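You operate a simulated robot arm through the tools that you are given. There is no shell and no other tool.

You run a simulated robot arm. Do the job below in one go: nothing can be reset, and whatever is moved stays where it is left.

JOB
Put roll 59 away in the drawer and slide the blue collar onto its shaft.
Fine: the collar comes from the same drawer; shut it after.

It is judged by the outcome, as a careful person would: the job done as asked, and still so three seconds after it is handed in. It fails if anything else is knocked over, pushed out of place, dropped, spilled or broken.

ROBOT AND FRAMES
A 6-joint arm with a three-finger gripper, fixed in place. Base frame: the origin is on the floor under the middle of its stand, x ahead of it, y to its left, z up. Lengths are in mm, angles in rad, forces in N, time in s.
It reaches about 1213 mm from its shoulder. Its first joint turns from -2.897 to 2.897 rad. Payload 4.89 kg.
The tool frame sits at the grasp point between the pads (the TCP): z along the fingers, y along the line on which they close. The tips reach 30 mm beyond it. The gripper opens to 164 mm; its body begins 125 mm behind the TCP.
Orientation is told as [roll, pitch, yaw] about the base's x, y, z axes, in that order, counted from this pose: with the fingers straight down and closing along the base's y, the tool's x points along the base's -x, its y along +y and its z along -z.

CONTROLS
- The arm moves only by the tool servo_tool. Its argument "motion" is a list of rows, each a list of 7 numbers: the closure, from 0 (fully open) to 1 (shut), then the shift along the tool's x, y, z in mm, then the turn, a rotation vector about the tool's x, y, z in rad. In form: [[gripper, dx, dy, dz, wx, wy, wz], ...]. A call has 1 to 20 rows; each row is the pose to reach, as a shift and turn from the pose commanded when the call began, along the tool's axes at that moment. Rows are played at 5 a second. More than 50 mm and 0.15 rad between two rows, or a gripper value outside its range, and nothing of the call is played. A pose out of reach is approached as far as the arm can. The call stops where the force on the tool passes 40 N (or 10 N more than at its start, if that is more) or the arm is blocked; 0.2 s more then pass. Each finger travels about 108 mm/s and halts on what it meets, pressing with about 41 N; the grip force reading is that of the motor and also rises with nothing between the fingers. The clock runs only during rows and for 0.2 s after the last one: add rows that repeat a pose to give the fingers time. The reply holds the time, the measured pose of the TCP, the force on the tool along the base axes, the opening and the grip force, in the units named above and with some noise, with the torque about the TCP (base axes, N m) and any sound that the robot's microphone picked up.
- Cameras (640 x 400 px; columns grow to the right, rows downward): "scene" is fixed at [221.3, 502.1, 1247.8]; the picture's right is [-0.97, -0.24, 0.00], its down [-0.04, 0.15, -0.99] and it looks along [0.24, -0.96, -0.15] (base axes); focal length 320 px, centre (320, 200). "wrist" rides on the gripper at [76, -2, -152] in the tool frame; the picture's right is [0.02, 1.00, 0.00], its down [-0.88, 0.02, -0.47] and it looks along [-0.47, 0.01, 0.88] (tool axes); focal length 247 px, centre (320, 200).
- get_image(camera): a new picture of that camera. No time passes.
- raise_lower(by): moves the trunk up (or, below 0, down) by that many mm; the arm rides with it, the base frame stays. It gives what a move gives, with no picture.
- probe_pixels(camera, pixels): for up to 12 pixels [column, row] of the newest picture of that camera ("zoom" is the newest enlarged one), the place [x, y, z] in the base frame of the surface seen there, good to about 3 mm. No time passes.
- inspect(camera, box): a new picture of the part [left, top, right, bottom] of that camera's present view, enlarged. No time passes.
- job_done(): hands the job in; it is judged then, once.

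Leave the gripper open and the arm clear of the work at the hand-in unless told otherwise.

The tools are called after ">>>" by a JSON object that holds its "fn" and its "kwargs". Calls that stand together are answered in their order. servo_tool: Moves the arm, as the interface text tells. Its arguments: {"type":"object","properties":{"motion":{"type":"array","items":{"type":"array","items":{"type":"number"}}}},"required":["motion"]} The other tools are called the same way: raise_lower (by) moves the trunk up or down; get_image (camera) takes a picture; probe_pixels (camera, pixels) gives the place of the surface under pixels of a picture; inspect (camera, box) takes an enlarged picture of a part of a camera's view; job_done () hands the job in.

At the start:

```text
t: 0.0
ee_pos: [284.4, -444.5, 1113.5]
orientation: [0.001, 0.0, 0.001]
ft_force: [0.0, -0.7, 0.0]
torque: [0.04, 0.0, 0.03]
opening: 164.0
grip_force: 0.1
trunk travel left (down, up): [-125.0, 265.0]
```

scene: 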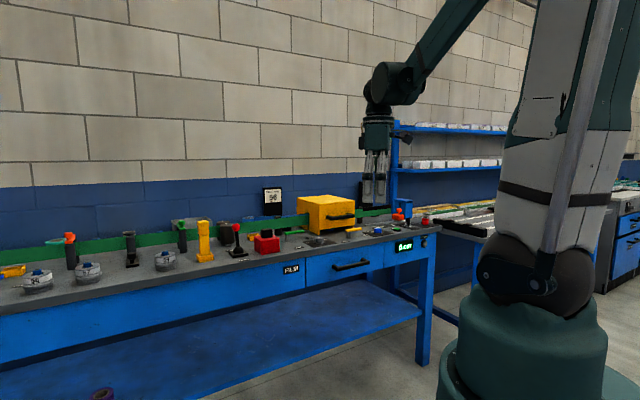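
wrist: 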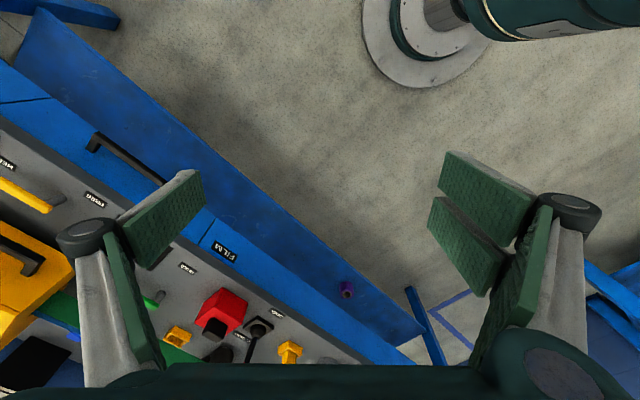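

I'll start by enlarging parts of the scene picture: the bench top left (rolls), the middle (drawer, yellow box) and the right.

>>> {"fn": "inspect", "kwargs": {"camera": "scene", "box": [0, 210, 160, 310]}}

>>> {"fn": "inspect", "kwargs": {"camera": "scene", "box": [140, 180, 300, 280]}}

>>> {"fn": "inspect", "kwargs": {"camera": "scene", "box": [280, 180, 440, 280]}}

```text
4.00 times, centred on (80, 260) of scene
```

zoom: 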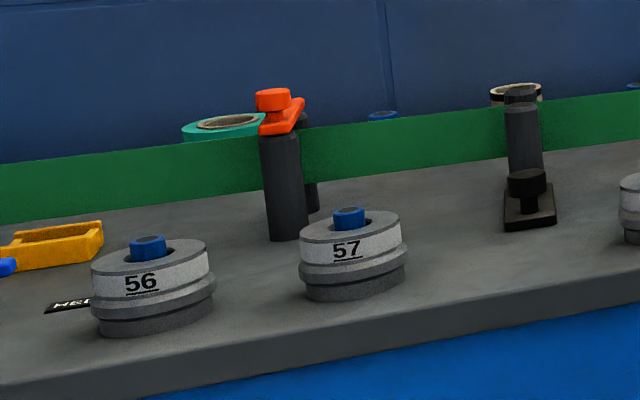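

```text
4.00 times, centred on (220, 230) of scene
```

zoom: 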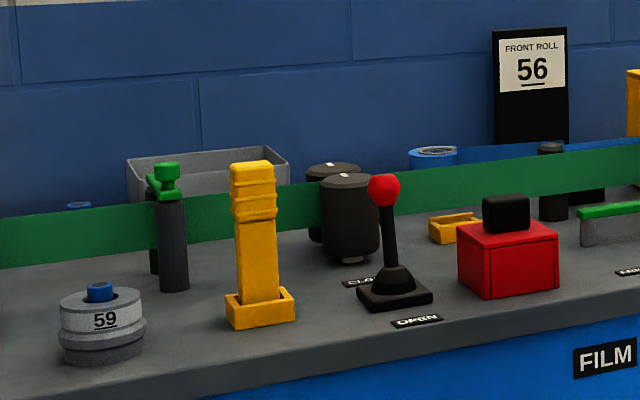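

```text
4.00 times, centred on (360, 230) of scene
```

zoom: 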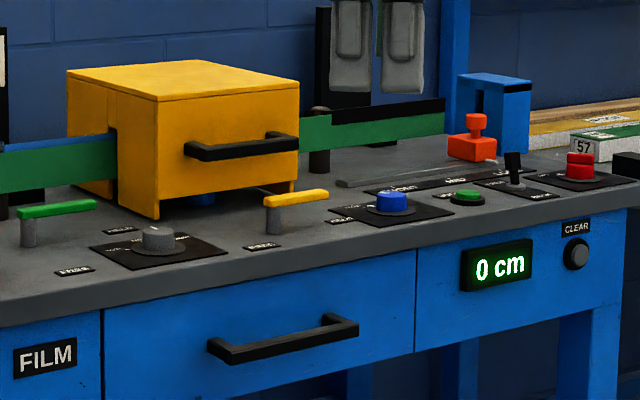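

The bench holds rolls 56, 57, 59 on the left, and a drawer with a black handle around (350,265). I'll measure key points: roll 59, the drawer handle, drawer front edges, bench edge.

>>> {"fn": "get_image", "kwargs": {"camera": "scene"}}

>>> {"fn": "probe_pixels", "kwargs": {"camera": "scene", "pixels": [[165, 253], [165, 260], [38, 275], [89, 268], [335, 268], [350, 265], [367, 262], [310, 270], [380, 250], [204, 230], [103, 395], [270, 245]]}}

>>> {"fn": "inspect", "kwargs": {"camera": "scene", "box": [125, 235, 205, 285]}}

>>> {"fn": "inspect", "kwargs": {"camera": "scene", "box": [270, 230, 430, 330]}}

>>> {"fn": "inspect", "kwargs": {"camera": "scene", "box": [60, 340, 156, 400]}}

>>> {"fn": "inspect", "kwargs": {"camera": "scene", "box": [400, 120, 640, 270]}}

```text
taken
```

scene: 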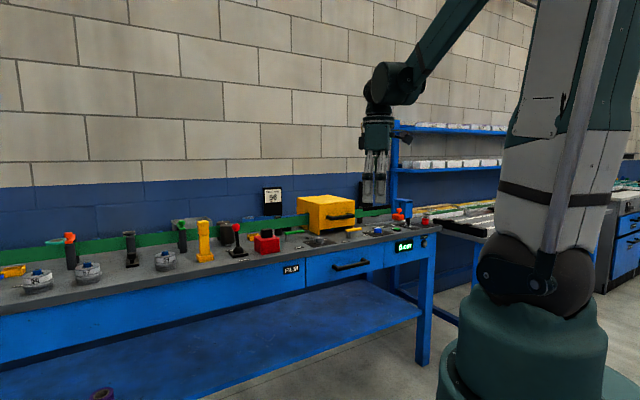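

```text
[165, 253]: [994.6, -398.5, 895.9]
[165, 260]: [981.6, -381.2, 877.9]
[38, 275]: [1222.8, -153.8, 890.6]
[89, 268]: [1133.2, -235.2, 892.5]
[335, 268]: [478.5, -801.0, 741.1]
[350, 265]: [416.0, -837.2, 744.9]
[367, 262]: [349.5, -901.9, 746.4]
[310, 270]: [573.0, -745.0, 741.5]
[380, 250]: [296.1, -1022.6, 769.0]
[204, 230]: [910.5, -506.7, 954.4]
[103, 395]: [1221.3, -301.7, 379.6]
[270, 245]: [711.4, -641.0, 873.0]
```

```text
8.00 times, centred on (165, 260) of scene
```

zoom: 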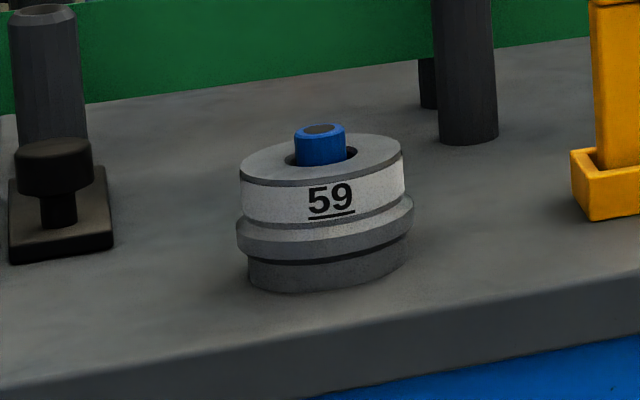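

```text
4.00 times, centred on (350, 280) of scene
```

zoom: 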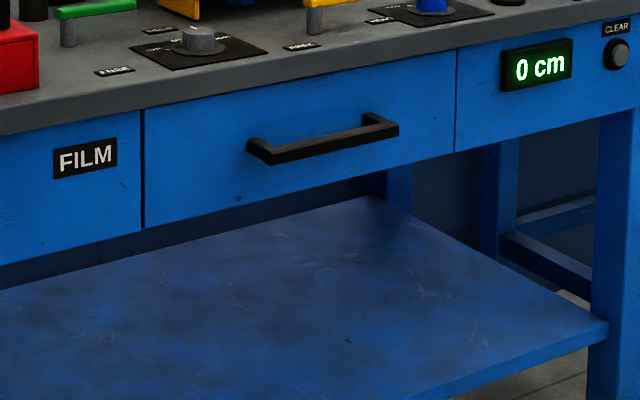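

```text
6.67 times, centred on (108, 370) of scene
```

zoom: 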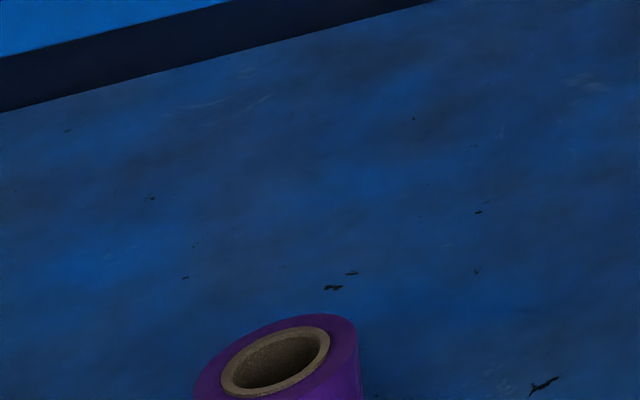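

```text
2.67 times, centred on (520, 195) of scene
```

zoom: 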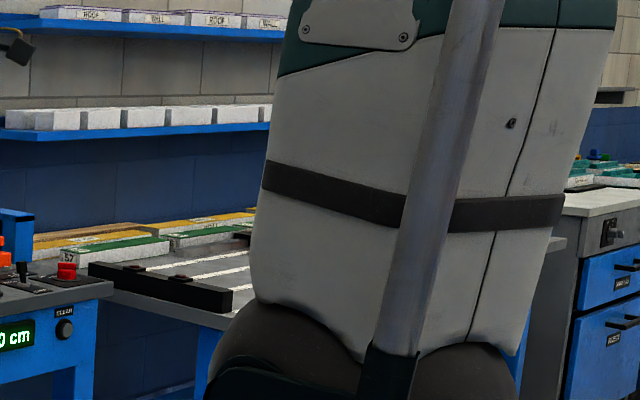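

The bench runs diagonally. I'll re-zoom on the drawer front and measure its corners and handle.

>>> {"fn": "inspect", "kwargs": {"camera": "scene", "box": [270, 230, 430, 330]}}

>>> {"fn": "probe_pixels", "kwargs": {"camera": "zoom", "pixels": [[152, 120], [155, 215], [448, 60], [446, 145], [262, 152], [330, 138], [390, 126], [270, 160], [325, 145], [385, 133], [255, 140], [378, 118]]}}

>>> {"fn": "get_image", "kwargs": {"camera": "wrist"}}

```text
4.00 times, centred on (350, 280) of scene
```

zoom: 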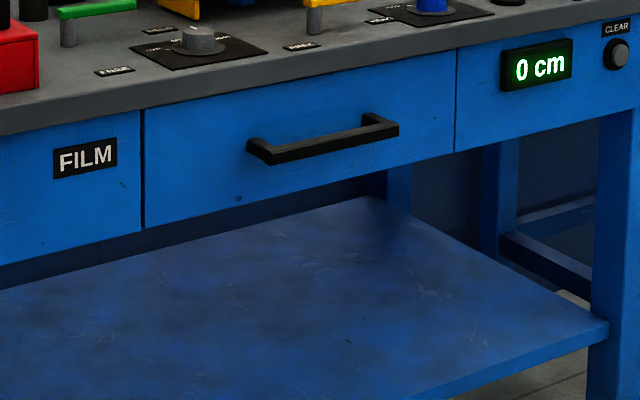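

```text
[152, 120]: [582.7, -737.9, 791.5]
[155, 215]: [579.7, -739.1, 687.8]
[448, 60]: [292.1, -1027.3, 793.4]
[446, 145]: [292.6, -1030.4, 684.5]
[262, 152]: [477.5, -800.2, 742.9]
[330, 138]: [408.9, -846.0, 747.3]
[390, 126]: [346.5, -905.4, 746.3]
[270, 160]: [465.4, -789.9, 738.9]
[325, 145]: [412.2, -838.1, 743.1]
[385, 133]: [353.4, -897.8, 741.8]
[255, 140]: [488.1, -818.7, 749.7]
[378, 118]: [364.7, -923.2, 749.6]
```

```text
taken
```

wrist: 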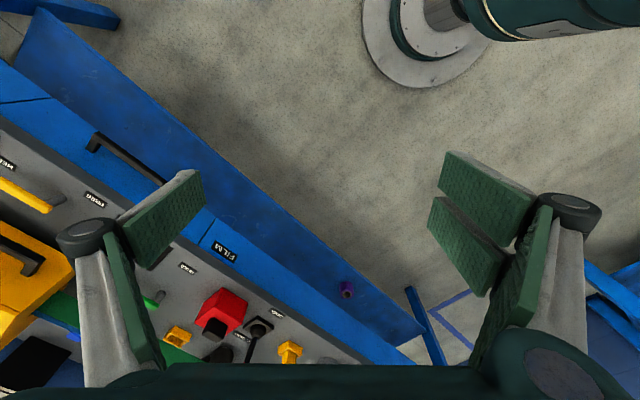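

The drawer face runs at 45° (from (583,-738) to (292,-1028), z≈685–795), handle bar about 50 mm in front at z≈745. Next I turn the tool −45° about the vertical to align with the bench and carry it to high over the front of roll 59 to look at it closely.

>>> {"fn": "servo_tool", "kwargs": {"motion": [[0, -43, 10, -3, 0, 0, 0.056], [0, -87, 21, -5, 0, 0, 0.112], [0, -130, 31, -8, 0, 0, 0.168], [0, -174, 42, -11, 0, 0, 0.224], [0, -217, 52, -13, 0, 0, 0.28], [0, -261, 63, -16, 0, 0, 0.336], [0, -304, 73, -18, 0, 0, 0.393], [0, -347, 84, -21, 0, 0, 0.449], [0, -391, 94, -24, 0, 0, 0.505], [0, -434, 105, -26, 0, 0, 0.561], [0, -478, 115, -29, 0, 0, 0.617], [0, -521, 126, -32, 0, 0, 0.673], [0, -565, 136, -34, 0, 0, 0.729], [0, -608, 147, -37, 0, 0, 0.785], [0, -608, 147, -37, 0, 0, 0.785]]}}

>>> {"fn": "get_image", "kwargs": {"camera": "wrist"}}

```text
t: 3.2
ee_pos: [893.0, -297.7, 1151.4]
orientation: [-0.002, 0.0, -0.786]
ft_force: [-0.1, -0.9, -0.2]
torque: [-0.02, 0.17, 0.01]
opening: 163.8
grip_force: 0.0
trunk travel left (down, up): [-125.0, 265.0]
```

```text
taken
```

wrist: 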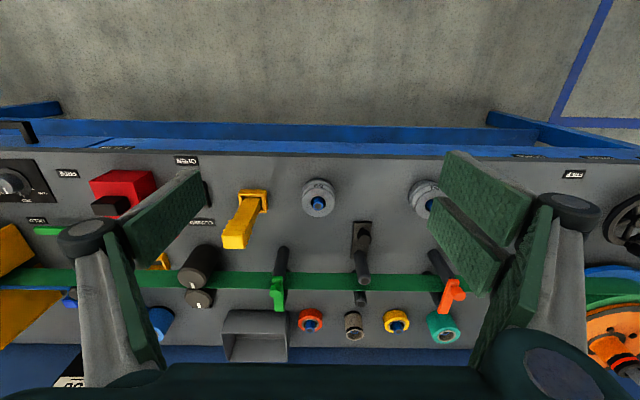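

Roll 59 is near (318,198) in the wrist picture. I zoom on it and on the neighbouring items.

>>> {"fn": "inspect", "kwargs": {"camera": "wrist", "box": [280, 170, 360, 220]}}

>>> {"fn": "probe_pixels", "kwargs": {"camera": "zoom", "pixels": [[305, 255], [230, 180], [300, 150], [400, 230], [200, 250], [300, 320], [430, 320], [305, 285], [285, 240], [340, 250], [150, 350], [500, 100]]}}

>>> {"fn": "inspect", "kwargs": {"camera": "wrist", "box": [150, 200, 470, 400]}}

>>> {"fn": "inspect", "kwargs": {"camera": "wrist", "box": [0, 140, 240, 290]}}

```text
8.00 times, centred on (320, 195) of wrist
```

zoom: 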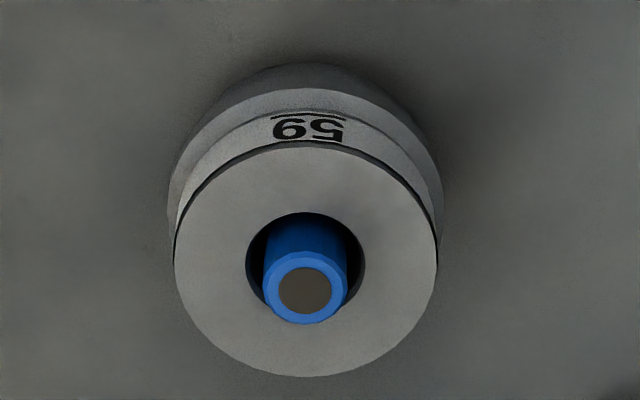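

```text
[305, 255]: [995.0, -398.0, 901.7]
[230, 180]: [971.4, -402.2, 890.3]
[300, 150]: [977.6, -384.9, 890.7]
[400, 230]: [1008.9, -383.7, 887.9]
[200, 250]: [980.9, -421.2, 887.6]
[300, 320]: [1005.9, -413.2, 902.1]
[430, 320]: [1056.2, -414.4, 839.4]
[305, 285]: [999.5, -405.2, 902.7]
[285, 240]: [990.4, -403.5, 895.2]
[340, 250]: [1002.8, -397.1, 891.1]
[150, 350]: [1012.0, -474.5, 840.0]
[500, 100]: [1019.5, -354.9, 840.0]
```

```text
2.00 times, centred on (310, 300) of wrist
```

zoom: 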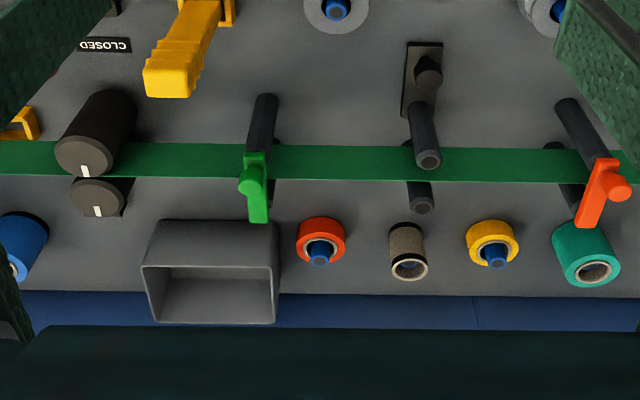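

```text
2.67 times, centred on (120, 215) of wrist
```

zoom: 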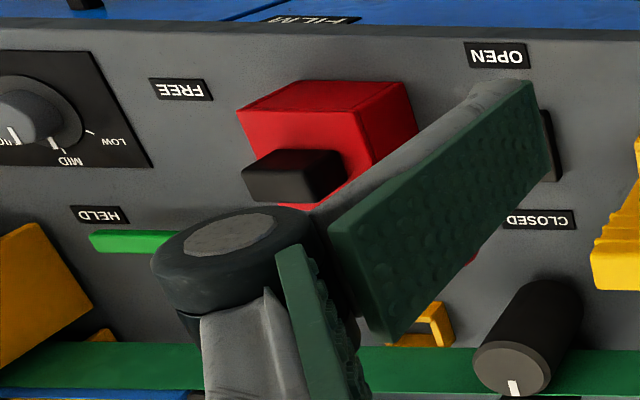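

Roll 59 stands on the bench (z=840), top at z≈891, bore with a blue peg reaching z≈902. To see what's in the drawer I must open it. I move the tool back in front of the bench, over to the drawer (u direction), staying high.

>>> {"fn": "servo_tool", "kwargs": {"motion": [[0, 12, -46, 3, 0, 0, 0], [0, 24, -92, 6, 0, 0, 0], [0, 36, -137, 10, 0, 0, 0], [0, 48, -183, 13, 0, 0, 0], [0, 60, -229, 16, 0, 0, 0], [0, 72, -275, 19, 0, 0, 0], [0, 84, -321, 22, 0, 0, 0], [0, 96, -366, 26, 0, 0, 0], [0, 107, -412, 29, 0, 0, 0], [0, 119, -458, 32, 0, 0, 0], [0, 131, -504, 35, 0, 0, 0], [0, 143, -550, 38, 0, 0, 0], [0, 155, -595, 41, 0, 0, 0], [0, 167, -641, 45, 0, 0, 0], [0, 179, -687, 48, 0, 0, 0], [0, 191, -733, 51, 0, 0, 0], [0.5, 191, -733, 51, 0, 0, 0]]}}

>>> {"fn": "get_image", "kwargs": {"camera": "wrist"}}

```text
t: 6.8
ee_pos: [239.4, -682.4, 1099.0]
orientation: [0.0, 0.0, -0.786]
ft_force: [0.4, -0.5, 0.6]
torque: [0.0, 0.08, -0.02]
opening: 82.7
grip_force: 0.0
trunk travel left (down, up): [-125.0, 265.0]
```

```text
taken
```

wrist: 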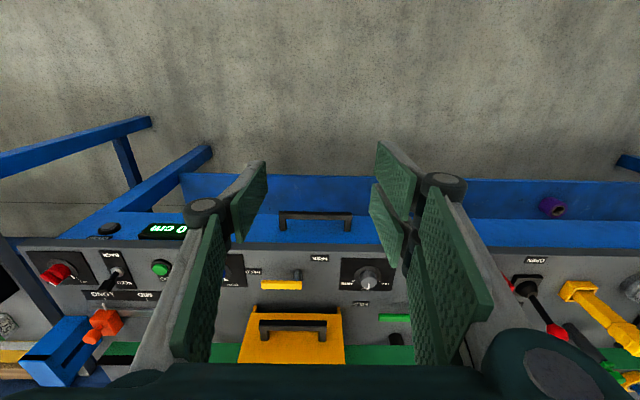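

The handle is at about (316,222) in the wrist picture. I zoom in on it and measure the bar and the bench edge.

>>> {"fn": "inspect", "kwargs": {"camera": "wrist", "box": [240, 195, 400, 295]}}

>>> {"fn": "probe_pixels", "kwargs": {"camera": "zoom", "pixels": [[170, 75], [300, 76], [430, 77], [300, 84], [300, 100], [300, 150], [300, 185], [300, 200], [300, 230], [165, 120], [440, 120], [300, 60]]}}

```text
4.00 times, centred on (320, 245) of wrist
```

zoom: 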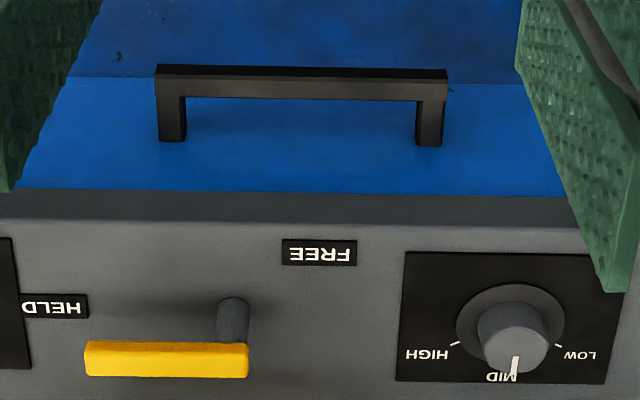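

```text
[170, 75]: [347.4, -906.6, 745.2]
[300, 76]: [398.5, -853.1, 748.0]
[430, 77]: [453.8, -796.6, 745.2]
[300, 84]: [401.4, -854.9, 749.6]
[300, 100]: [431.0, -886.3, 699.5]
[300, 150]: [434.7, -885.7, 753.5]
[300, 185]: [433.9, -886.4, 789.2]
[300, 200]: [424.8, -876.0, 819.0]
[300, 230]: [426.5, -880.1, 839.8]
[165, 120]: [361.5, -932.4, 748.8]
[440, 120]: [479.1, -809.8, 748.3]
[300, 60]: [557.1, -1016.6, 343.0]
```

Bar top z≈750, centre n≈−888 along the bench normal; bench overhang edge is at n≈−920, so I'll use about 50 mm opening. I now turn the tool to horizontal, pointing into the bench, fingers closing vertically, while staying out in front.

>>> {"fn": "servo_tool", "kwargs": {"motion": [[0.69, 0, 0, 0, -0.0806, -0.0806, 0.0806], [0.69, 0, 0, 0, -0.1612, -0.1612, 0.1612], [0.69, 0, 0, 0, -0.2418, -0.2418, 0.2418], [0.69, 0, 0, 0, -0.3224, -0.3224, 0.3224], [0.69, 0, 0, 0, -0.403, -0.403, 0.403], [0.69, 0, 0, 0, -0.4836, -0.4836, 0.4836], [0.69, 0, 0, 0, -0.5642, -0.5642, 0.5642], [0.69, 0, 0, 0, -0.6448, -0.6448, 0.6448], [0.69, 0, 0, 0, -0.7254, -0.7254, 0.7254], [0.69, 0, 0, 0, -0.806, -0.806, 0.806], [0.69, 0, 0, 0, -0.8866, -0.8866, 0.8866], [0.69, 0, 0, 0, -0.9672, -0.9672, 0.9672], [0.69, 0, 0, 0, -1.0478, -1.0478, 1.0478], [0.69, 0, 0, 0, -1.1284, -1.1284, 1.1284], [0.69, 0, 0, 0, -1.2092, -1.2092, 1.2092], [0.69, 0, 0, 0, -1.2092, -1.2092, 1.2092]]}}

>>> {"fn": "get_image", "kwargs": {"camera": "scene"}}

>>> {"fn": "get_image", "kwargs": {"camera": "wrist"}}

```text
t: 10.2
ee_pos: [238.5, -681.0, 1100.6]
orientation: [1.571, 0.002, -2.359]
ft_force: [1.0, -0.4, -0.1]
torque: [0.0, -0.04, 0.04]
opening: 51.0
grip_force: 0.1
trunk travel left (down, up): [-125.0, 265.0]
```

```text
taken
```

scene: 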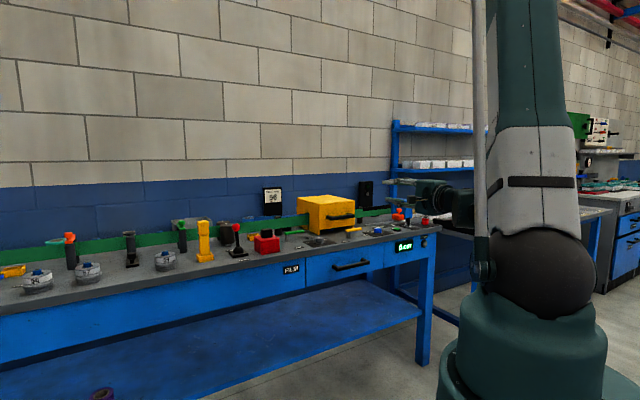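

```text
taken
```

wrist: 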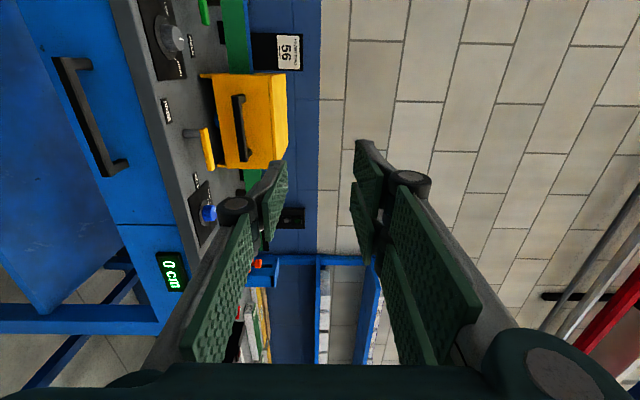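

The tool is horizontal now (two fingers on top). Next I lower it to the handle height z≈744, then move forward most of the way.

>>> {"fn": "servo_tool", "kwargs": {"motion": [[0.69, -1, -45, 0, 0, 0, 0], [0.69, -2, -90, 0, 0, 0, 0], [0.69, -3, -135, 0, 0, 0, 0], [0.69, -3, -180, 0, 0, 0, 0], [0.69, -3, -225, 0, 0, 0, 0], [0.69, -3, -270, 0, 0, 0, 0], [0.69, -3, -315, 0, 0, 0, 0], [0.69, -3, -356, 0, 0, 0, 0], [0.69, -3, -356, 40, 0, 0, 0], [0.69, -3, -356, 80, 0, 0, 0], [0.69, -3, -356, 120, 0, 0, 0], [0.69, -3, -356, 160, 0, 0, 0], [0.69, -3, -356, 160, 0, 0, 0]]}}

>>> {"fn": "get_image", "kwargs": {"camera": "wrist"}}

>>> {"fn": "get_image", "kwargs": {"camera": "scene"}}

```text
t: 12.7
ee_pos: [333.9, -928.3, 861.6]
orientation: [1.567, -0.001, -2.362]
ft_force: [-19.4, 14.2, -4.0]
torque: [0.64, 0.84, 0.03]
opening: 56.8
grip_force: 3.7
out of reach, approached as far as the arm can: row 1, 2, 3, 4, 5, 6, 7, 8, 9, 10, 11, 12
trunk travel left (down, up): [-125.0, 265.0]
stopped in row 12: the force on the tool passed its limit at 82 N (the readings are from after the stop); the commanded pose is now the measured one
```

```text
taken
```

wrist: 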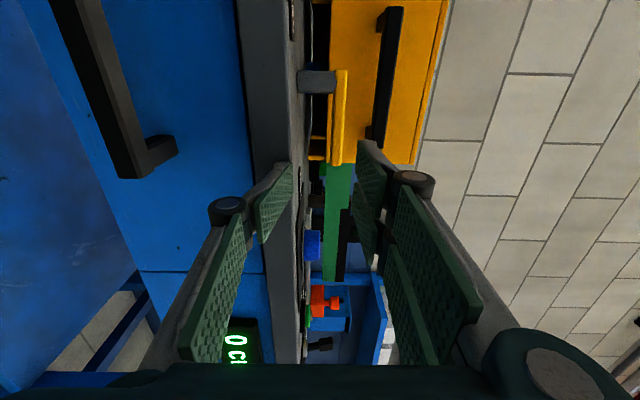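

```text
taken
```

scene: 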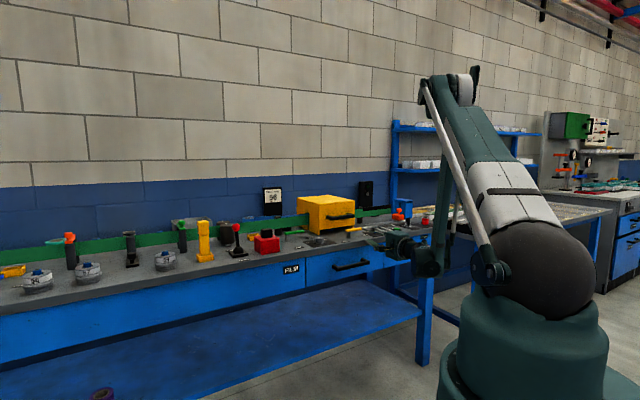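

The descent was out of the arm's reach (too close to its own shoulder), and the forward part met the bench edge at z≈862 with the lower finger. I check what is touching before backing straight out.

>>> {"fn": "inspect", "kwargs": {"camera": "scene", "box": [320, 190, 480, 290]}}

>>> {"fn": "inspect", "kwargs": {"camera": "wrist", "box": [160, 120, 480, 320]}}

```text
4.00 times, centred on (400, 240) of scene
```

zoom: 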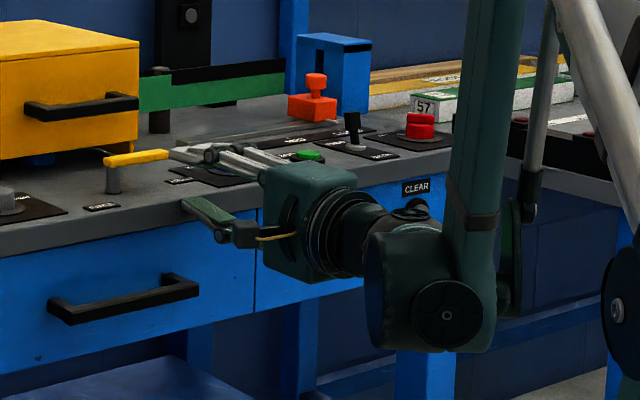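

```text
2.00 times, centred on (320, 220) of wrist
```

zoom: 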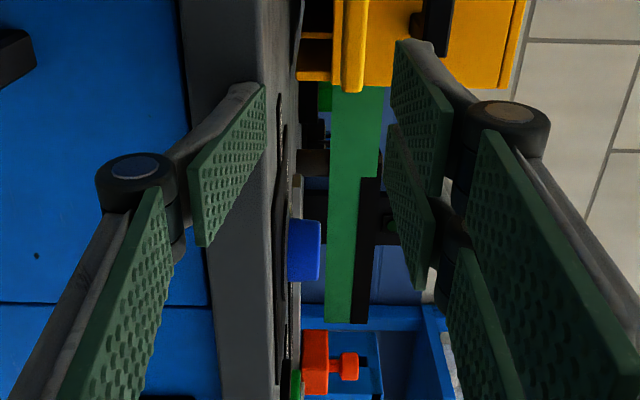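

Only the lower finger is against the bench's front edge; no loose item touched. I back straight out along the tool axis by 150 mm.

>>> {"fn": "servo_tool", "kwargs": {"motion": [[0.69, 0, 0, -20, 0, 0, 0], [0.69, 0, 0, -60, 0, 0, 0], [0.69, 0, 0, -105, 0, 0, 0], [0.69, 0, 0, -150, 0, 0, 0], [0.69, 0, 0, -150, 0, 0, 0]]}}

>>> {"fn": "get_image", "kwargs": {"camera": "wrist"}}

>>> {"fn": "get_image", "kwargs": {"camera": "scene"}}

```text
t: 13.9
ee_pos: [228.2, -892.9, 921.2]
orientation: [1.565, -0.001, -2.362]
ft_force: [0.8, 1.0, 1.1]
torque: [0.06, 0.06, -0.09]
opening: 51.0
grip_force: 0.0
out of reach, approached as far as the arm can: row 1, 2, 3, 4, 5
trunk travel left (down, up): [-125.0, 265.0]
```

```text
taken
```

wrist: 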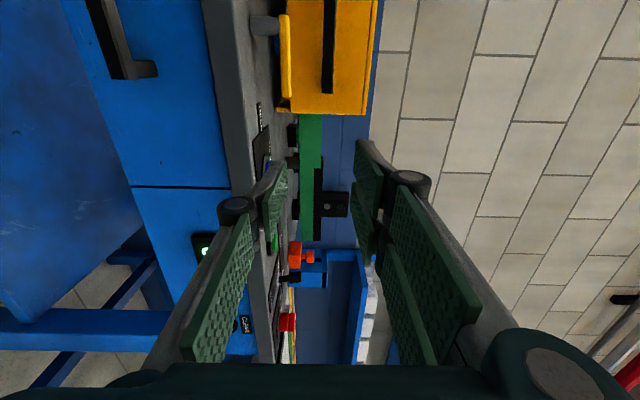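

```text
taken
```

scene: 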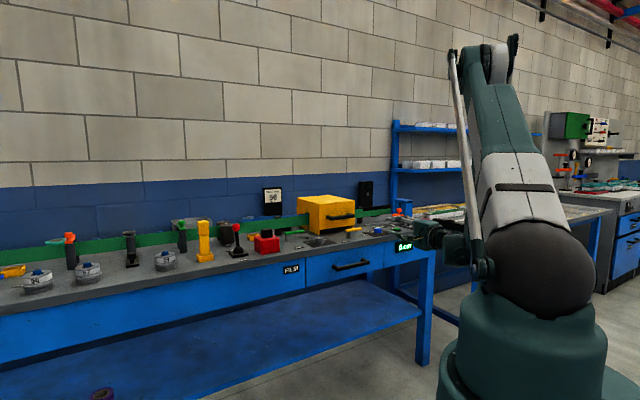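

Back clear (t=13.9), nothing looks disturbed. The limit seems to be the wrist bend: the tool can't be fully horizontal that low. I'll tilt it 30° nose-down and move it in front of the drawer centre, well clear.

>>> {"fn": "servo_tool", "kwargs": {"motion": [[0.69, 20, 0, -20, 0.1, 0, 0], [0.69, 50, 0, -50, 0.2, 0, 0], [0.69, 80, 0, -75, 0.3, 0, 0], [0.69, 105, -5, -100, 0.4, 0, 0], [0.69, 130, -15, -125, 0.5, 0, 0], [0.69, 154, -21, -143, 0.5236, 0, 0], [0.69, 154, -21, -143, 0.5236, 0, 0]]}}

```text
t: 15.5
ee_pos: [237.7, -689.6, 915.8]
orientation: [1.042, -0.002, -2.36]
ft_force: [0.1, 0.7, -0.4]
torque: [-0.02, -0.03, -0.01]
opening: 50.8
grip_force: 0.0
out of reach, approached as far as the arm can: row 2, 3, 4, 5, 6, 7
trunk travel left (down, up): [-125.0, 265.0]
```

Slightly short again (z 916 instead of 900). I need to understand the arm's shape at this limit, so I look at it in the scene view.

>>> {"fn": "get_image", "kwargs": {"camera": "scene"}}

>>> {"fn": "inspect", "kwargs": {"camera": "scene", "box": [320, 0, 640, 400]}}

>>> {"fn": "get_image", "kwargs": {"camera": "wrist"}}

```text
taken
```

scene: 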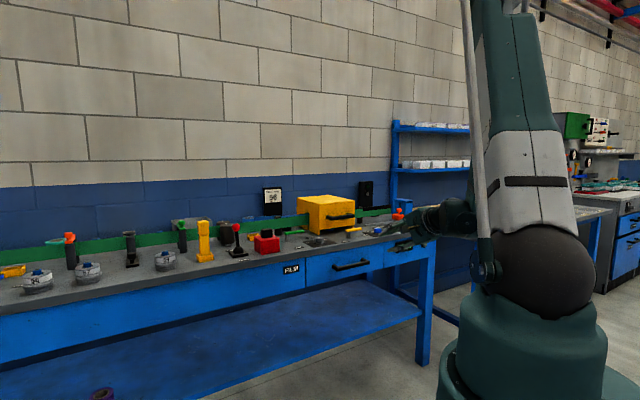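

```text
1.00 times, centred on (480, 200) of scene (not enlarged: the box is as wide or as high as the picture)
```

zoom: 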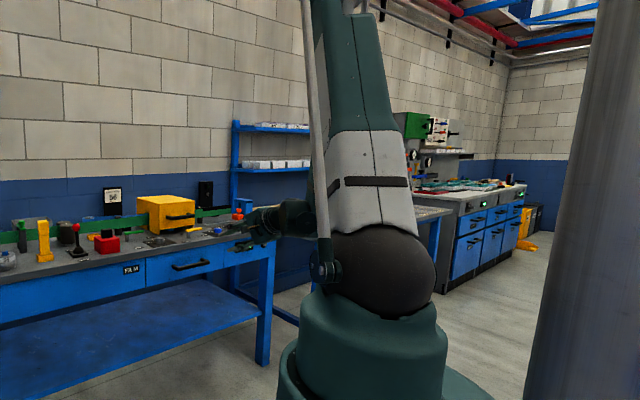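

```text
taken
```

wrist: 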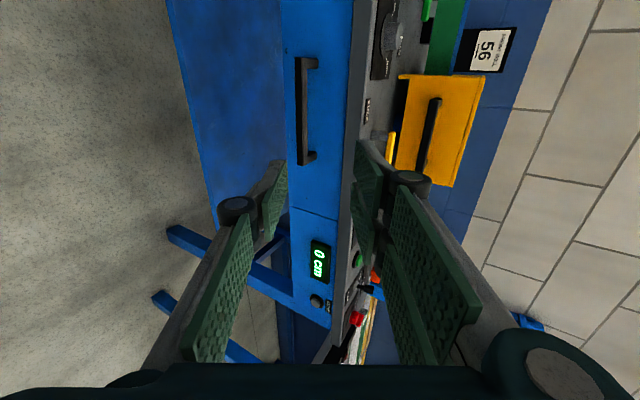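

The geometry of the three stops fits a limit on how steeply the forearm can point down, so a steeper tool and a lower trunk will give room. Before choosing the grasp I want the finger thickness, so I zoom in on the finger tips in the wrist view and probe them.

>>> {"fn": "inspect", "kwargs": {"camera": "wrist", "box": [200, 120, 440, 270]}}

>>> {"fn": "probe_pixels", "kwargs": {"camera": "zoom", "pixels": [[222, 112], [205, 125], [232, 125], [175, 195], [95, 232], [440, 60], [428, 120], [470, 180], [560, 165], [430, 230], [445, 300], [190, 240]]}}

```text
2.67 times, centred on (320, 195) of wrist
```

zoom: 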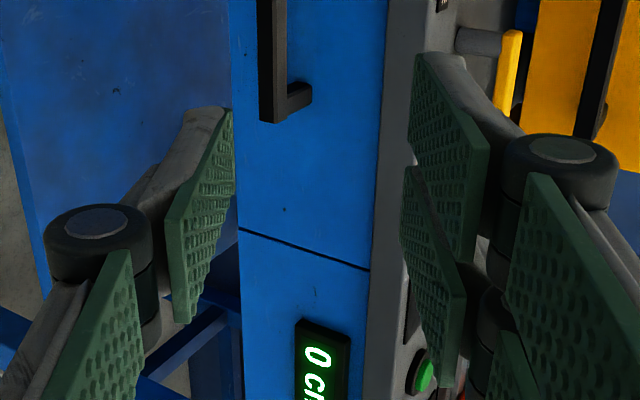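

```text
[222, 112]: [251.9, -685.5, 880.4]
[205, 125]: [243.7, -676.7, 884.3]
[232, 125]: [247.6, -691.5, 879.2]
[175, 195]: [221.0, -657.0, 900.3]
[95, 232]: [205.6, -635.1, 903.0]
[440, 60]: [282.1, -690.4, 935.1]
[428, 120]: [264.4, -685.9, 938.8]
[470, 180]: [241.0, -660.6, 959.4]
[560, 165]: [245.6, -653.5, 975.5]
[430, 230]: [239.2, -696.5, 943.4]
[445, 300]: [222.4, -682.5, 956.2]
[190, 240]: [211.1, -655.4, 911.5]
```

Fingers are ~12–15 mm thick near the tips, ~20–25 mm wide. So a steeper tool (~55° nose-down) fits behind the bar. First I lower the trunk by 125 mm; the tool hangs free in front of the bench.

>>> {"fn": "raise_lower", "kwargs": {"by": -125}}

```text
t: 17.0
ee_pos: [239.1, -691.9, 790.4]
orientation: [1.041, 0.0, -2.361]
ft_force: [0.8, -0.2, 0.0]
torque: [0.0, 0.0, 0.02]
opening: 50.7
grip_force: 0.0
trunk travel left (down, up): [0.0, 390.0]
```

Now at z=790 with trunk down. I tilt 25° further nose-down and move to a pre-grasp point about 100 mm before the handle; this is free space.

>>> {"fn": "servo_tool", "kwargs": {"motion": [[0.8, 1, 25, 25, 0.086, 0, 0], [0.8, 2, 50, 50, 0.172, 0, 0], [0.8, 3, 75, 75, 0.258, 0, 0], [0.8, 3, 100, 100, 0.344, 0, 0], [0.8, 3, 122, 122, 0.43, 0, 0], [0.8, 3, 122, 122, 0.43, 0, 0]]}}

>>> {"fn": "get_image", "kwargs": {"camera": "wrist"}}

```text
t: 18.4
ee_pos: [359.6, -807.3, 834.9]
orientation: [0.608, -0.003, -2.36]
ft_force: [-0.7, 0.8, -0.3]
torque: [-0.04, -0.05, 0.0]
opening: 32.7
grip_force: 0.1
trunk travel left (down, up): [0.0, 390.0]
```

```text
taken
```

wrist: 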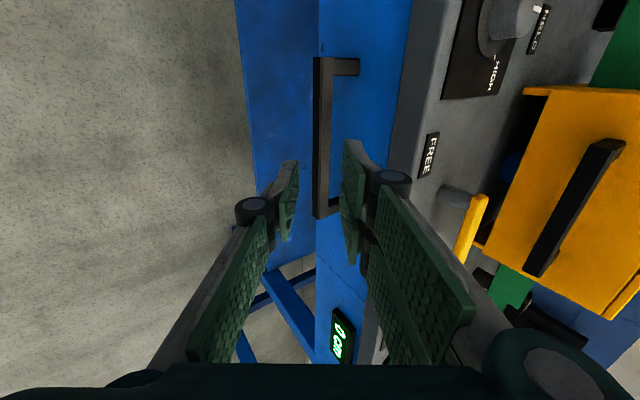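

Pre-grasp reached exactly: n≈−825, u≈317, 55° tilt. The handle bar appears at columns 313–335 between the fingers. I probe the bar to refine.

>>> {"fn": "inspect", "kwargs": {"camera": "wrist", "box": [260, 40, 420, 240]}}

>>> {"fn": "probe_pixels", "kwargs": {"camera": "wrist", "pixels": [[317, 100], [317, 140], [325, 100], [325, 140], [330, 100], [317, 180], [325, 180], [345, 65], [370, 100], [385, 40], [400, 40], [317, 205]]}}

```text
2.00 times, centred on (340, 140) of wrist
```

zoom: 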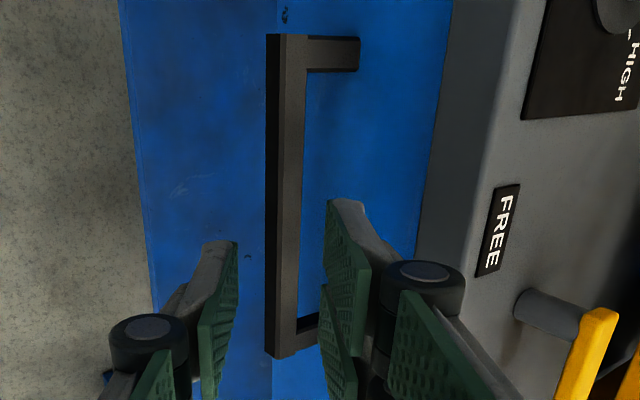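

```text
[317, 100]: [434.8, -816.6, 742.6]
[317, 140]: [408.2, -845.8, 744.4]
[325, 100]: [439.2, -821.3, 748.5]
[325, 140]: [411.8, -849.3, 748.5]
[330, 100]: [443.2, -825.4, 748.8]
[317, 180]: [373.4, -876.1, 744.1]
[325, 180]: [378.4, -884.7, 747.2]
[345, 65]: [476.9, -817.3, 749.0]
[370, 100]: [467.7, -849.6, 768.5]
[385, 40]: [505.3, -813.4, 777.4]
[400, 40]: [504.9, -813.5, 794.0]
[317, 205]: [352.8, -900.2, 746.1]
```

Bar spans n −885…−898, z 737–749. I go in 99 mm along the tool axis, then close the fingers on the bar.

>>> {"fn": "servo_tool", "kwargs": {"motion": [[0.8, 0, 0.5, 25, 0, 0, 0], [0.8, 0, 1, 50, 0, 0, 0], [0.8, 0, 1.6, 75, 0, 0, 0], [0.8, 0, 1.6, 90, 0, 0, 0], [0.8, 0, 1.6, 99, 0, 0, 0], [0.8, 0, 1.6, 99, 0, 0, 0]]}}

>>> {"fn": "get_image", "kwargs": {"camera": "wrist"}}

```text
t: 19.8
ee_pos: [398.2, -849.9, 754.4]
orientation: [0.613, -0.002, -2.361]
ft_force: [-0.3, -0.9, 0.1]
torque: [-0.01, -0.02, 0.01]
opening: 32.8
grip_force: 0.1
trunk travel left (down, up): [0.0, 390.0]
```

```text
taken
```

wrist: 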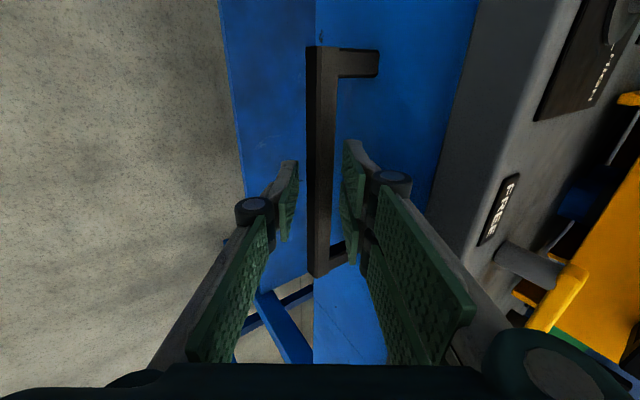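

The bar lies between the fingers with no contact force. I close the gripper on it.

>>> {"fn": "servo_tool", "kwargs": {"motion": [[1, 0, 0, 0, 0, 0, 0], [1, 0, 0, 0, 0, 0, 0], [1, 0, 0, 0, 0, 0, 0]]}}

```text
t: 20.6
ee_pos: [400.0, -849.8, 754.0]
orientation: [0.609, -0.002, -2.363]
ft_force: [-1.4, 2.4, -5.4]
torque: [-0.44, 0.82, 0.99]
opening: 21.5
grip_force: 44.8
trunk travel left (down, up): [0.0, 390.0]
```

Gripped (opening 21.5 mm, 44.8 N). I pull straight out along the bench normal, 100 mm at first, watching the force.

>>> {"fn": "servo_tool", "kwargs": {"motion": [[1, 0, -8.2, -5.7, 0, 0, 0], [1, 0, -24.6, -17.2, 0, 0, 0], [1, 0, -41, -28.7, 0, 0, 0], [1, 0, -57.3, -40.2, 0, 0, 0], [1, 0, -73.7, -51.7, 0, 0, 0], [1, 0, -81.9, -57.4, 0, 0, 0], [1, 0, -81.9, -57.4, 0, 0, 0]]}}

>>> {"fn": "get_image", "kwargs": {"camera": "scene"}}

>>> {"fn": "get_image", "kwargs": {"camera": "wrist"}}

```text
t: 22.2
ee_pos: [326.9, -778.2, 753.4]
orientation: [0.611, -0.003, -2.361]
ft_force: [-22.4, -23.0, 20.5]
torque: [-1.04, 0.96, 0.67]
opening: 21.1
grip_force: 45.3
trunk travel left (down, up): [0.0, 390.0]
```

```text
taken
```

scene: 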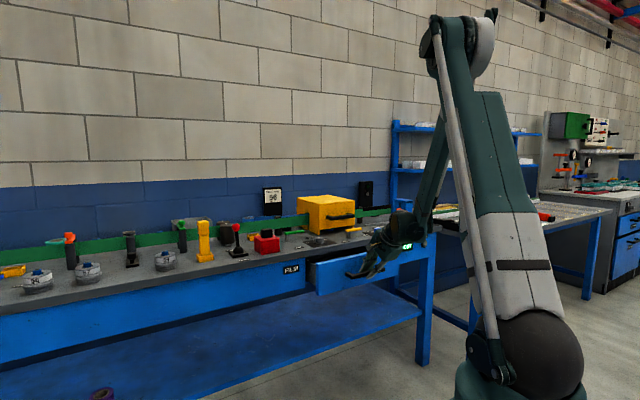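

```text
taken
```

wrist: 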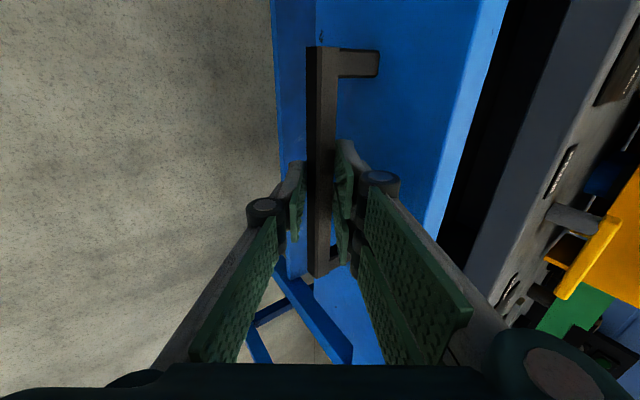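

The drawer is out ~100 mm. There's a sideways load of ~32 N along the bench and 20 N up, so I first shift the hand slightly (1.5 mm along, 1 mm up) to relieve it and read again.

>>> {"fn": "servo_tool", "kwargs": {"motion": [[1, -1.5, 0.6, -0.8, 0, 0, 0], [1, -1.5, 0.6, -0.8, 0, 0, 0]]}}

```text
t: 22.8
ee_pos: [328.1, -778.0, 753.7]
orientation: [0.609, -0.001, -2.358]
ft_force: [-10.6, -9.5, 0.8]
torque: [-0.61, 0.8, 0.87]
opening: 21.3
grip_force: 45.1
trunk travel left (down, up): [0.0, 390.0]
```

Relieved. I continue pulling another 100 mm with a small drift correction.

>>> {"fn": "servo_tool", "kwargs": {"motion": [[1, -1.5, -12, -8.7, 0, 0, 0], [1, -2, -28, -20.4, 0, 0, 0], [1, -2.5, -44, -32, 0, 0, 0], [1, -3, -60, -43.5, 0, 0, 0], [1, -3.4, -73, -52.7, 0, 0, 0], [1, -3.8, -81.2, -58.5, 0, 0, 0], [1, -3.8, -81.2, -58.5, 0, 0, 0]]}}

>>> {"fn": "get_image", "kwargs": {"camera": "scene"}}

>>> {"fn": "get_image", "kwargs": {"camera": "wrist"}}

```text
t: 23.6
ee_pos: [292.4, -742.3, 754.8]
orientation: [0.608, -0.001, -2.357]
ft_force: [3.8, 1.9, -27.4]
torque: [-0.55, 1.14, 0.59]
opening: 21.2
grip_force: 44.9
trunk travel left (down, up): [0.0, 390.0]
stopped in row 4: the force on the tool passed its limit at 42 N (the readings are from after the stop); the commanded pose is now the measured one
```

```text
taken
```

scene: 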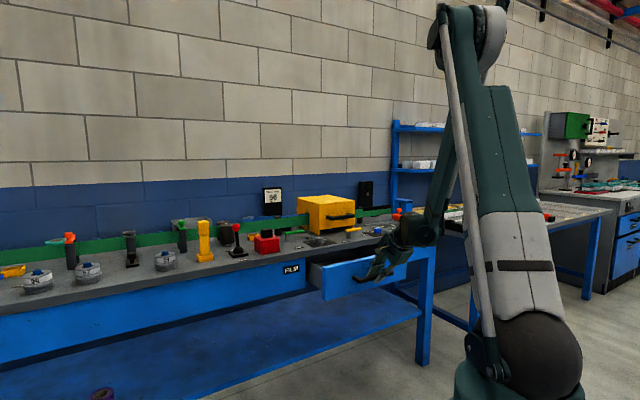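

```text
taken
```

wrist: 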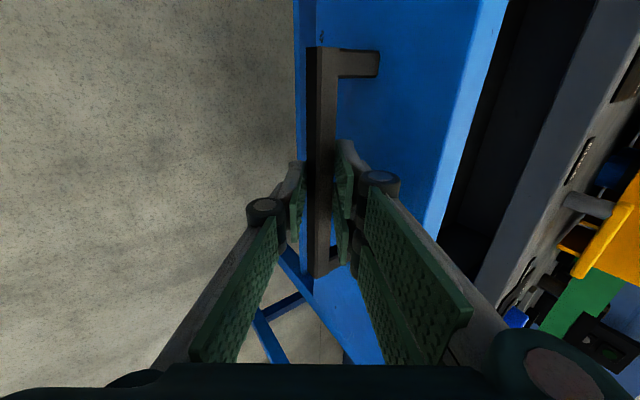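

The upward correction was too much (−27 N vertical; the hand is ~1 mm high). Drawer is out ~150 mm. I drop 1.1 mm and pull further in small steps.

>>> {"fn": "servo_tool", "kwargs": {"motion": [[1, 0, -0.65, 0.9, 0, 0, 0], [1, 0, -9, -4.8, 0, 0, 0], [1, 0, -25.3, -16.2, 0, 0, 0], [1, 0, -41.7, -27.7, 0, 0, 0], [1, 0, -58.1, -39.1, 0, 0, 0], [1, 0, -66.3, -44.8, 0, 0, 0], [1, 0, -66.3, -44.8, 0, 0, 0]]}}

```text
t: 25.2
ee_pos: [235.1, -686.9, 755.1]
orientation: [0.609, 0.0, -2.36]
ft_force: [5.1, 4.4, -2.8]
torque: [-0.1, 0.43, 1.29]
opening: 21.3
grip_force: 44.6
trunk travel left (down, up): [0.0, 390.0]
```

Drawer is out ~231 mm, forces small. I pull 70 mm more.

>>> {"fn": "servo_tool", "kwargs": {"motion": [[1, 0, -8.2, -5.7, 0, 0, 0], [1, 0, -24.6, -17.1, 0, 0, 0], [1, 0, -41, -28.5, 0, 0, 0], [1, 0, -57.5, -40, 0, 0, 0], [1, 0, -57.5, -40, 0, 0, 0]]}}

>>> {"fn": "get_image", "kwargs": {"camera": "scene"}}

>>> {"fn": "get_image", "kwargs": {"camera": "wrist"}}

```text
t: 25.9
ee_pos: [214.7, -666.0, 754.2]
orientation: [0.612, 0.0, -2.359]
ft_force: [14.2, -7.0, -11.1]
torque: [-0.36, 0.55, 1.14]
opening: 21.4
grip_force: 45.2
trunk travel left (down, up): [0.0, 390.0]
stopped in row 3: the force on the tool passed its limit at 57 N (the readings are from after the stop); the commanded pose is now the measured one
```

```text
taken
```

scene: 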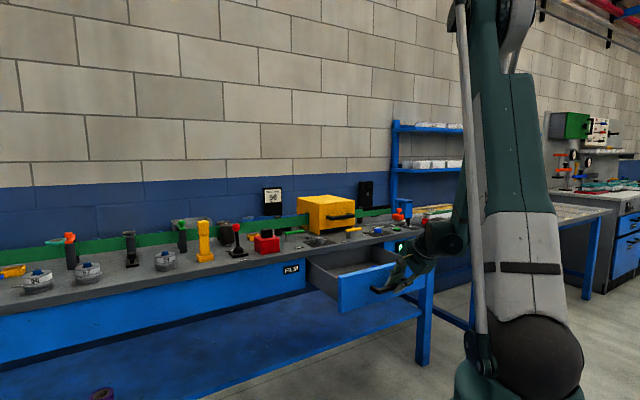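

```text
taken
```

wrist: 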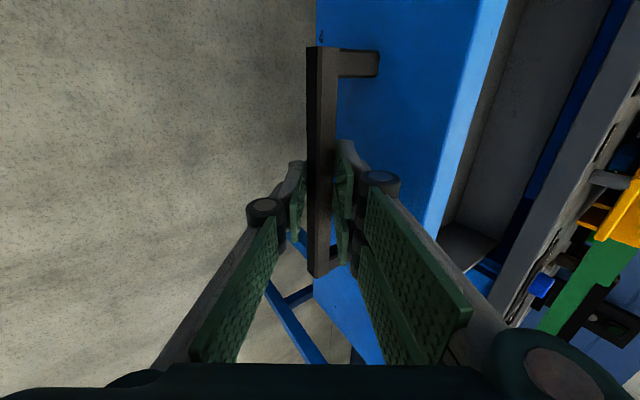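

The drawer has reached its end stop at ~260 mm (force along −n). I zoom in on its interior from the scene camera.

>>> {"fn": "inspect", "kwargs": {"camera": "scene", "box": [290, 225, 450, 325]}}

```text
4.00 times, centred on (370, 275) of scene
```

zoom: 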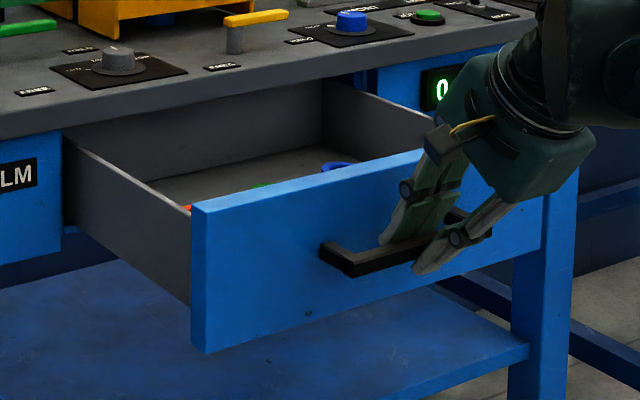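

I can see a blue ring, something green and something red inside. I open the fingers slightly to release the bar and back off along the tool axis.

>>> {"fn": "servo_tool", "kwargs": {"motion": [[0.8, 0, 0, 0, 0, 0, 0], [0.8, 0, 0, 0, 0, 0, 0], [0.8, 0, 0, -20, 0, 0, 0], [0.8, 0, 0, -60, 0, 0, 0], [0.8, 0, 0, -105, 0, 0, 0], [0.8, 0, 0, -150, 0, 0, 0], [0.8, 0, 0, -150, 0, 0, 0]]}}

>>> {"fn": "get_image", "kwargs": {"camera": "scene"}}

```text
t: 27.5
ee_pos: [151.0, -604.2, 877.9]
orientation: [0.612, 0.002, -2.36]
ft_force: [-0.7, -1.2, 0.1]
torque: [0.11, 0.03, 0.05]
opening: 32.9
grip_force: 0.0
trunk travel left (down, up): [0.0, 390.0]
```

```text
taken
```

scene: 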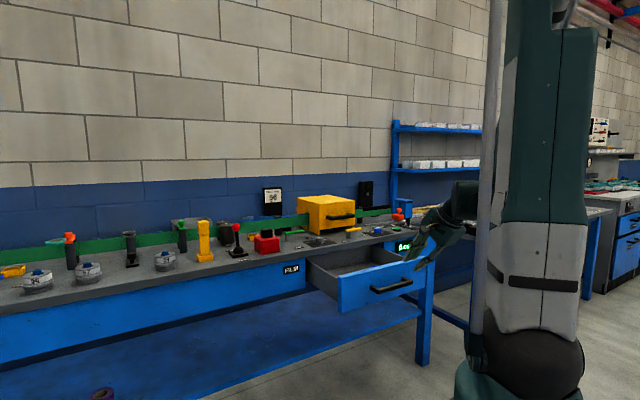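

The hand is clear and the drawer stays open. I bring the tool vertical and above the drawer (z≈1000) to look inside.

>>> {"fn": "servo_tool", "kwargs": {"motion": [[0.8, 20, 36, 7, 0.076, 0, 0], [0.8, 40, 72, 13, 0.153, 0, 0], [0.8, 60, 108, 20, 0.229, 0, 0], [0.8, 80, 144, 26, 0.306, 0, 0], [0.8, 99, 180, 33, 0.382, 0, 0], [0.8, 119, 216, 40, 0.458, 0, 0], [0.8, 139, 252, 46, 0.535, 0, 0], [0.8, 159, 288, 53, 0.611, 0, 0], [0.8, 159, 288, 53, 0.611, 0, 0]]}}

>>> {"fn": "get_image", "kwargs": {"camera": "wrist"}}

```text
t: 29.5
ee_pos: [453.3, -682.1, 998.1]
orientation: [0.002, 0.0, -2.362]
ft_force: [-0.2, -1.3, 1.0]
torque: [-0.02, -0.13, 0.02]
opening: 32.7
grip_force: 0.1
trunk travel left (down, up): [0.0, 390.0]
```

```text
taken
```

wrist: 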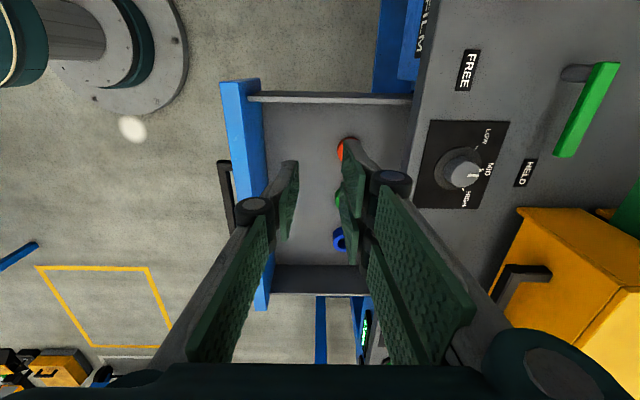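

The fingers hide the contents at (340,150)–(345,240). I open the gripper fully in the air for a clear view.

>>> {"fn": "servo_tool", "kwargs": {"motion": [[0, 0, 0, 0, 0, 0, 0], [0, 0, 0, 0, 0, 0, 0], [0, 0, 0, 0, 0, 0, 0], [0, 0, 0, 0, 0, 0, 0]]}}

>>> {"fn": "inspect", "kwargs": {"camera": "wrist", "box": [220, 60, 460, 310]}}

```text
t: 30.5
ee_pos: [453.5, -680.8, 997.3]
orientation: [0.002, -0.001, -2.36]
ft_force: [-0.2, -0.4, -0.3]
torque: [0.01, 0.0, -0.02]
opening: 164.0
grip_force: 0.0
trunk travel left (down, up): [0.0, 390.0]
```

```text
1.60 times, centred on (340, 185) of wrist
```

zoom: 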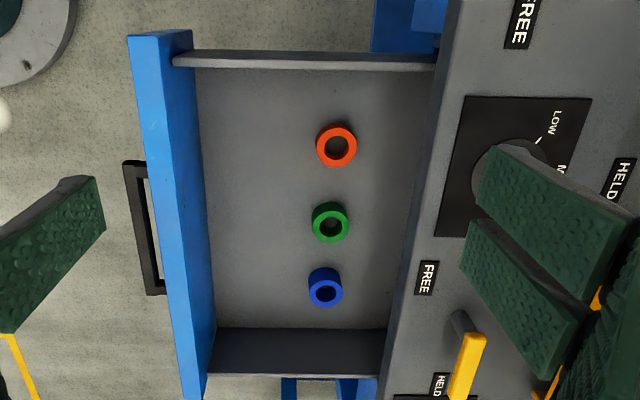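

The drawer holds three loose rings: red, green and blue (zoom (325,287)), and no posts. So "its shaft" must be the post roll 59 stands on at the bench (the blue peg). I zoom in on the blue collar and measure.

>>> {"fn": "inspect", "kwargs": {"camera": "wrist", "box": [310, 195, 390, 265]}}

>>> {"fn": "probe_pixels", "kwargs": {"camera": "zoom", "pixels": [[258, 250], [320, 250], [290, 215], [290, 300], [280, 255], [255, 290], [200, 250], [400, 250], [250, 170], [310, 90], [270, 225], [310, 280]]}}

```text
5.71 times, centred on (350, 230) of wrist
```

zoom: 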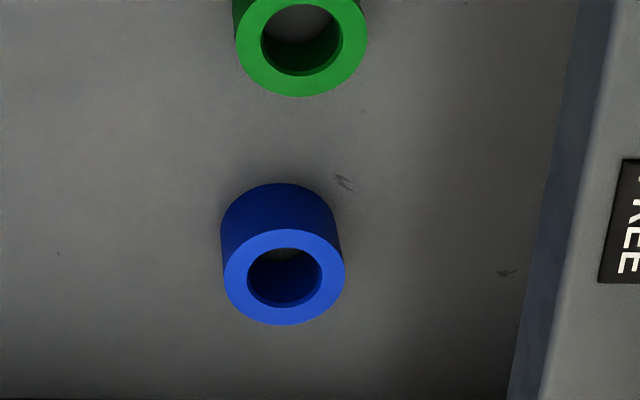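

```text
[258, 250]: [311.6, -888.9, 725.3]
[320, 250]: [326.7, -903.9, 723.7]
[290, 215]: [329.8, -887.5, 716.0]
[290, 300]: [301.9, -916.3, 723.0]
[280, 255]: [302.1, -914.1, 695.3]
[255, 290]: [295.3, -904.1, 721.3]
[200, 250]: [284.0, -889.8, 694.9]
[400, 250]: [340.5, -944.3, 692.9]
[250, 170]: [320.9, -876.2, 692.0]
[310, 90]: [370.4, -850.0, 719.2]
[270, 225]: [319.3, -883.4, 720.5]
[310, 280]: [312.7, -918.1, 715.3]
```

Floor of the drawer z≈693, blue collar centred at about (312,−902), top z≈724, OD ≈46 mm, bore ≈28 mm; green is ~103 mm away from it. The front half of the drawer is free for the roll. Next: trunk back up 125 mm before going to roll 59.

>>> {"fn": "probe_pixels", "kwargs": {"camera": "wrist", "pixels": [[330, 120], [330, 255], [330, 270], [330, 290], [300, 180], [275, 200], [262, 180], [400, 180], [360, 110], [355, 98], [300, 275], [390, 230]]}}

>>> {"fn": "raise_lower", "kwargs": {"by": 125}}

```text
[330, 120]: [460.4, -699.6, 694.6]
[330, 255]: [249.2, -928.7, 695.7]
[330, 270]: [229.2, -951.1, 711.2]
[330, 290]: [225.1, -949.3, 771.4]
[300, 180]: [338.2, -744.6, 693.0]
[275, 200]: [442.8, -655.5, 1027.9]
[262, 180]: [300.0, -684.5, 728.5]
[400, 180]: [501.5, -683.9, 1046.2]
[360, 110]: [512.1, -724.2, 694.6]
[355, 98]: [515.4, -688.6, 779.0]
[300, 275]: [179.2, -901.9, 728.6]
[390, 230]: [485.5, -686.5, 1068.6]
```

```text
t: 32.0
ee_pos: [453.2, -680.1, 1122.3]
orientation: [0.002, -0.001, -2.361]
ft_force: [-0.2, 0.3, 0.1]
torque: [-0.02, -0.01, 0.01]
opening: 164.1
grip_force: 0.1
trunk travel left (down, up): [-125.0, 265.0]
```

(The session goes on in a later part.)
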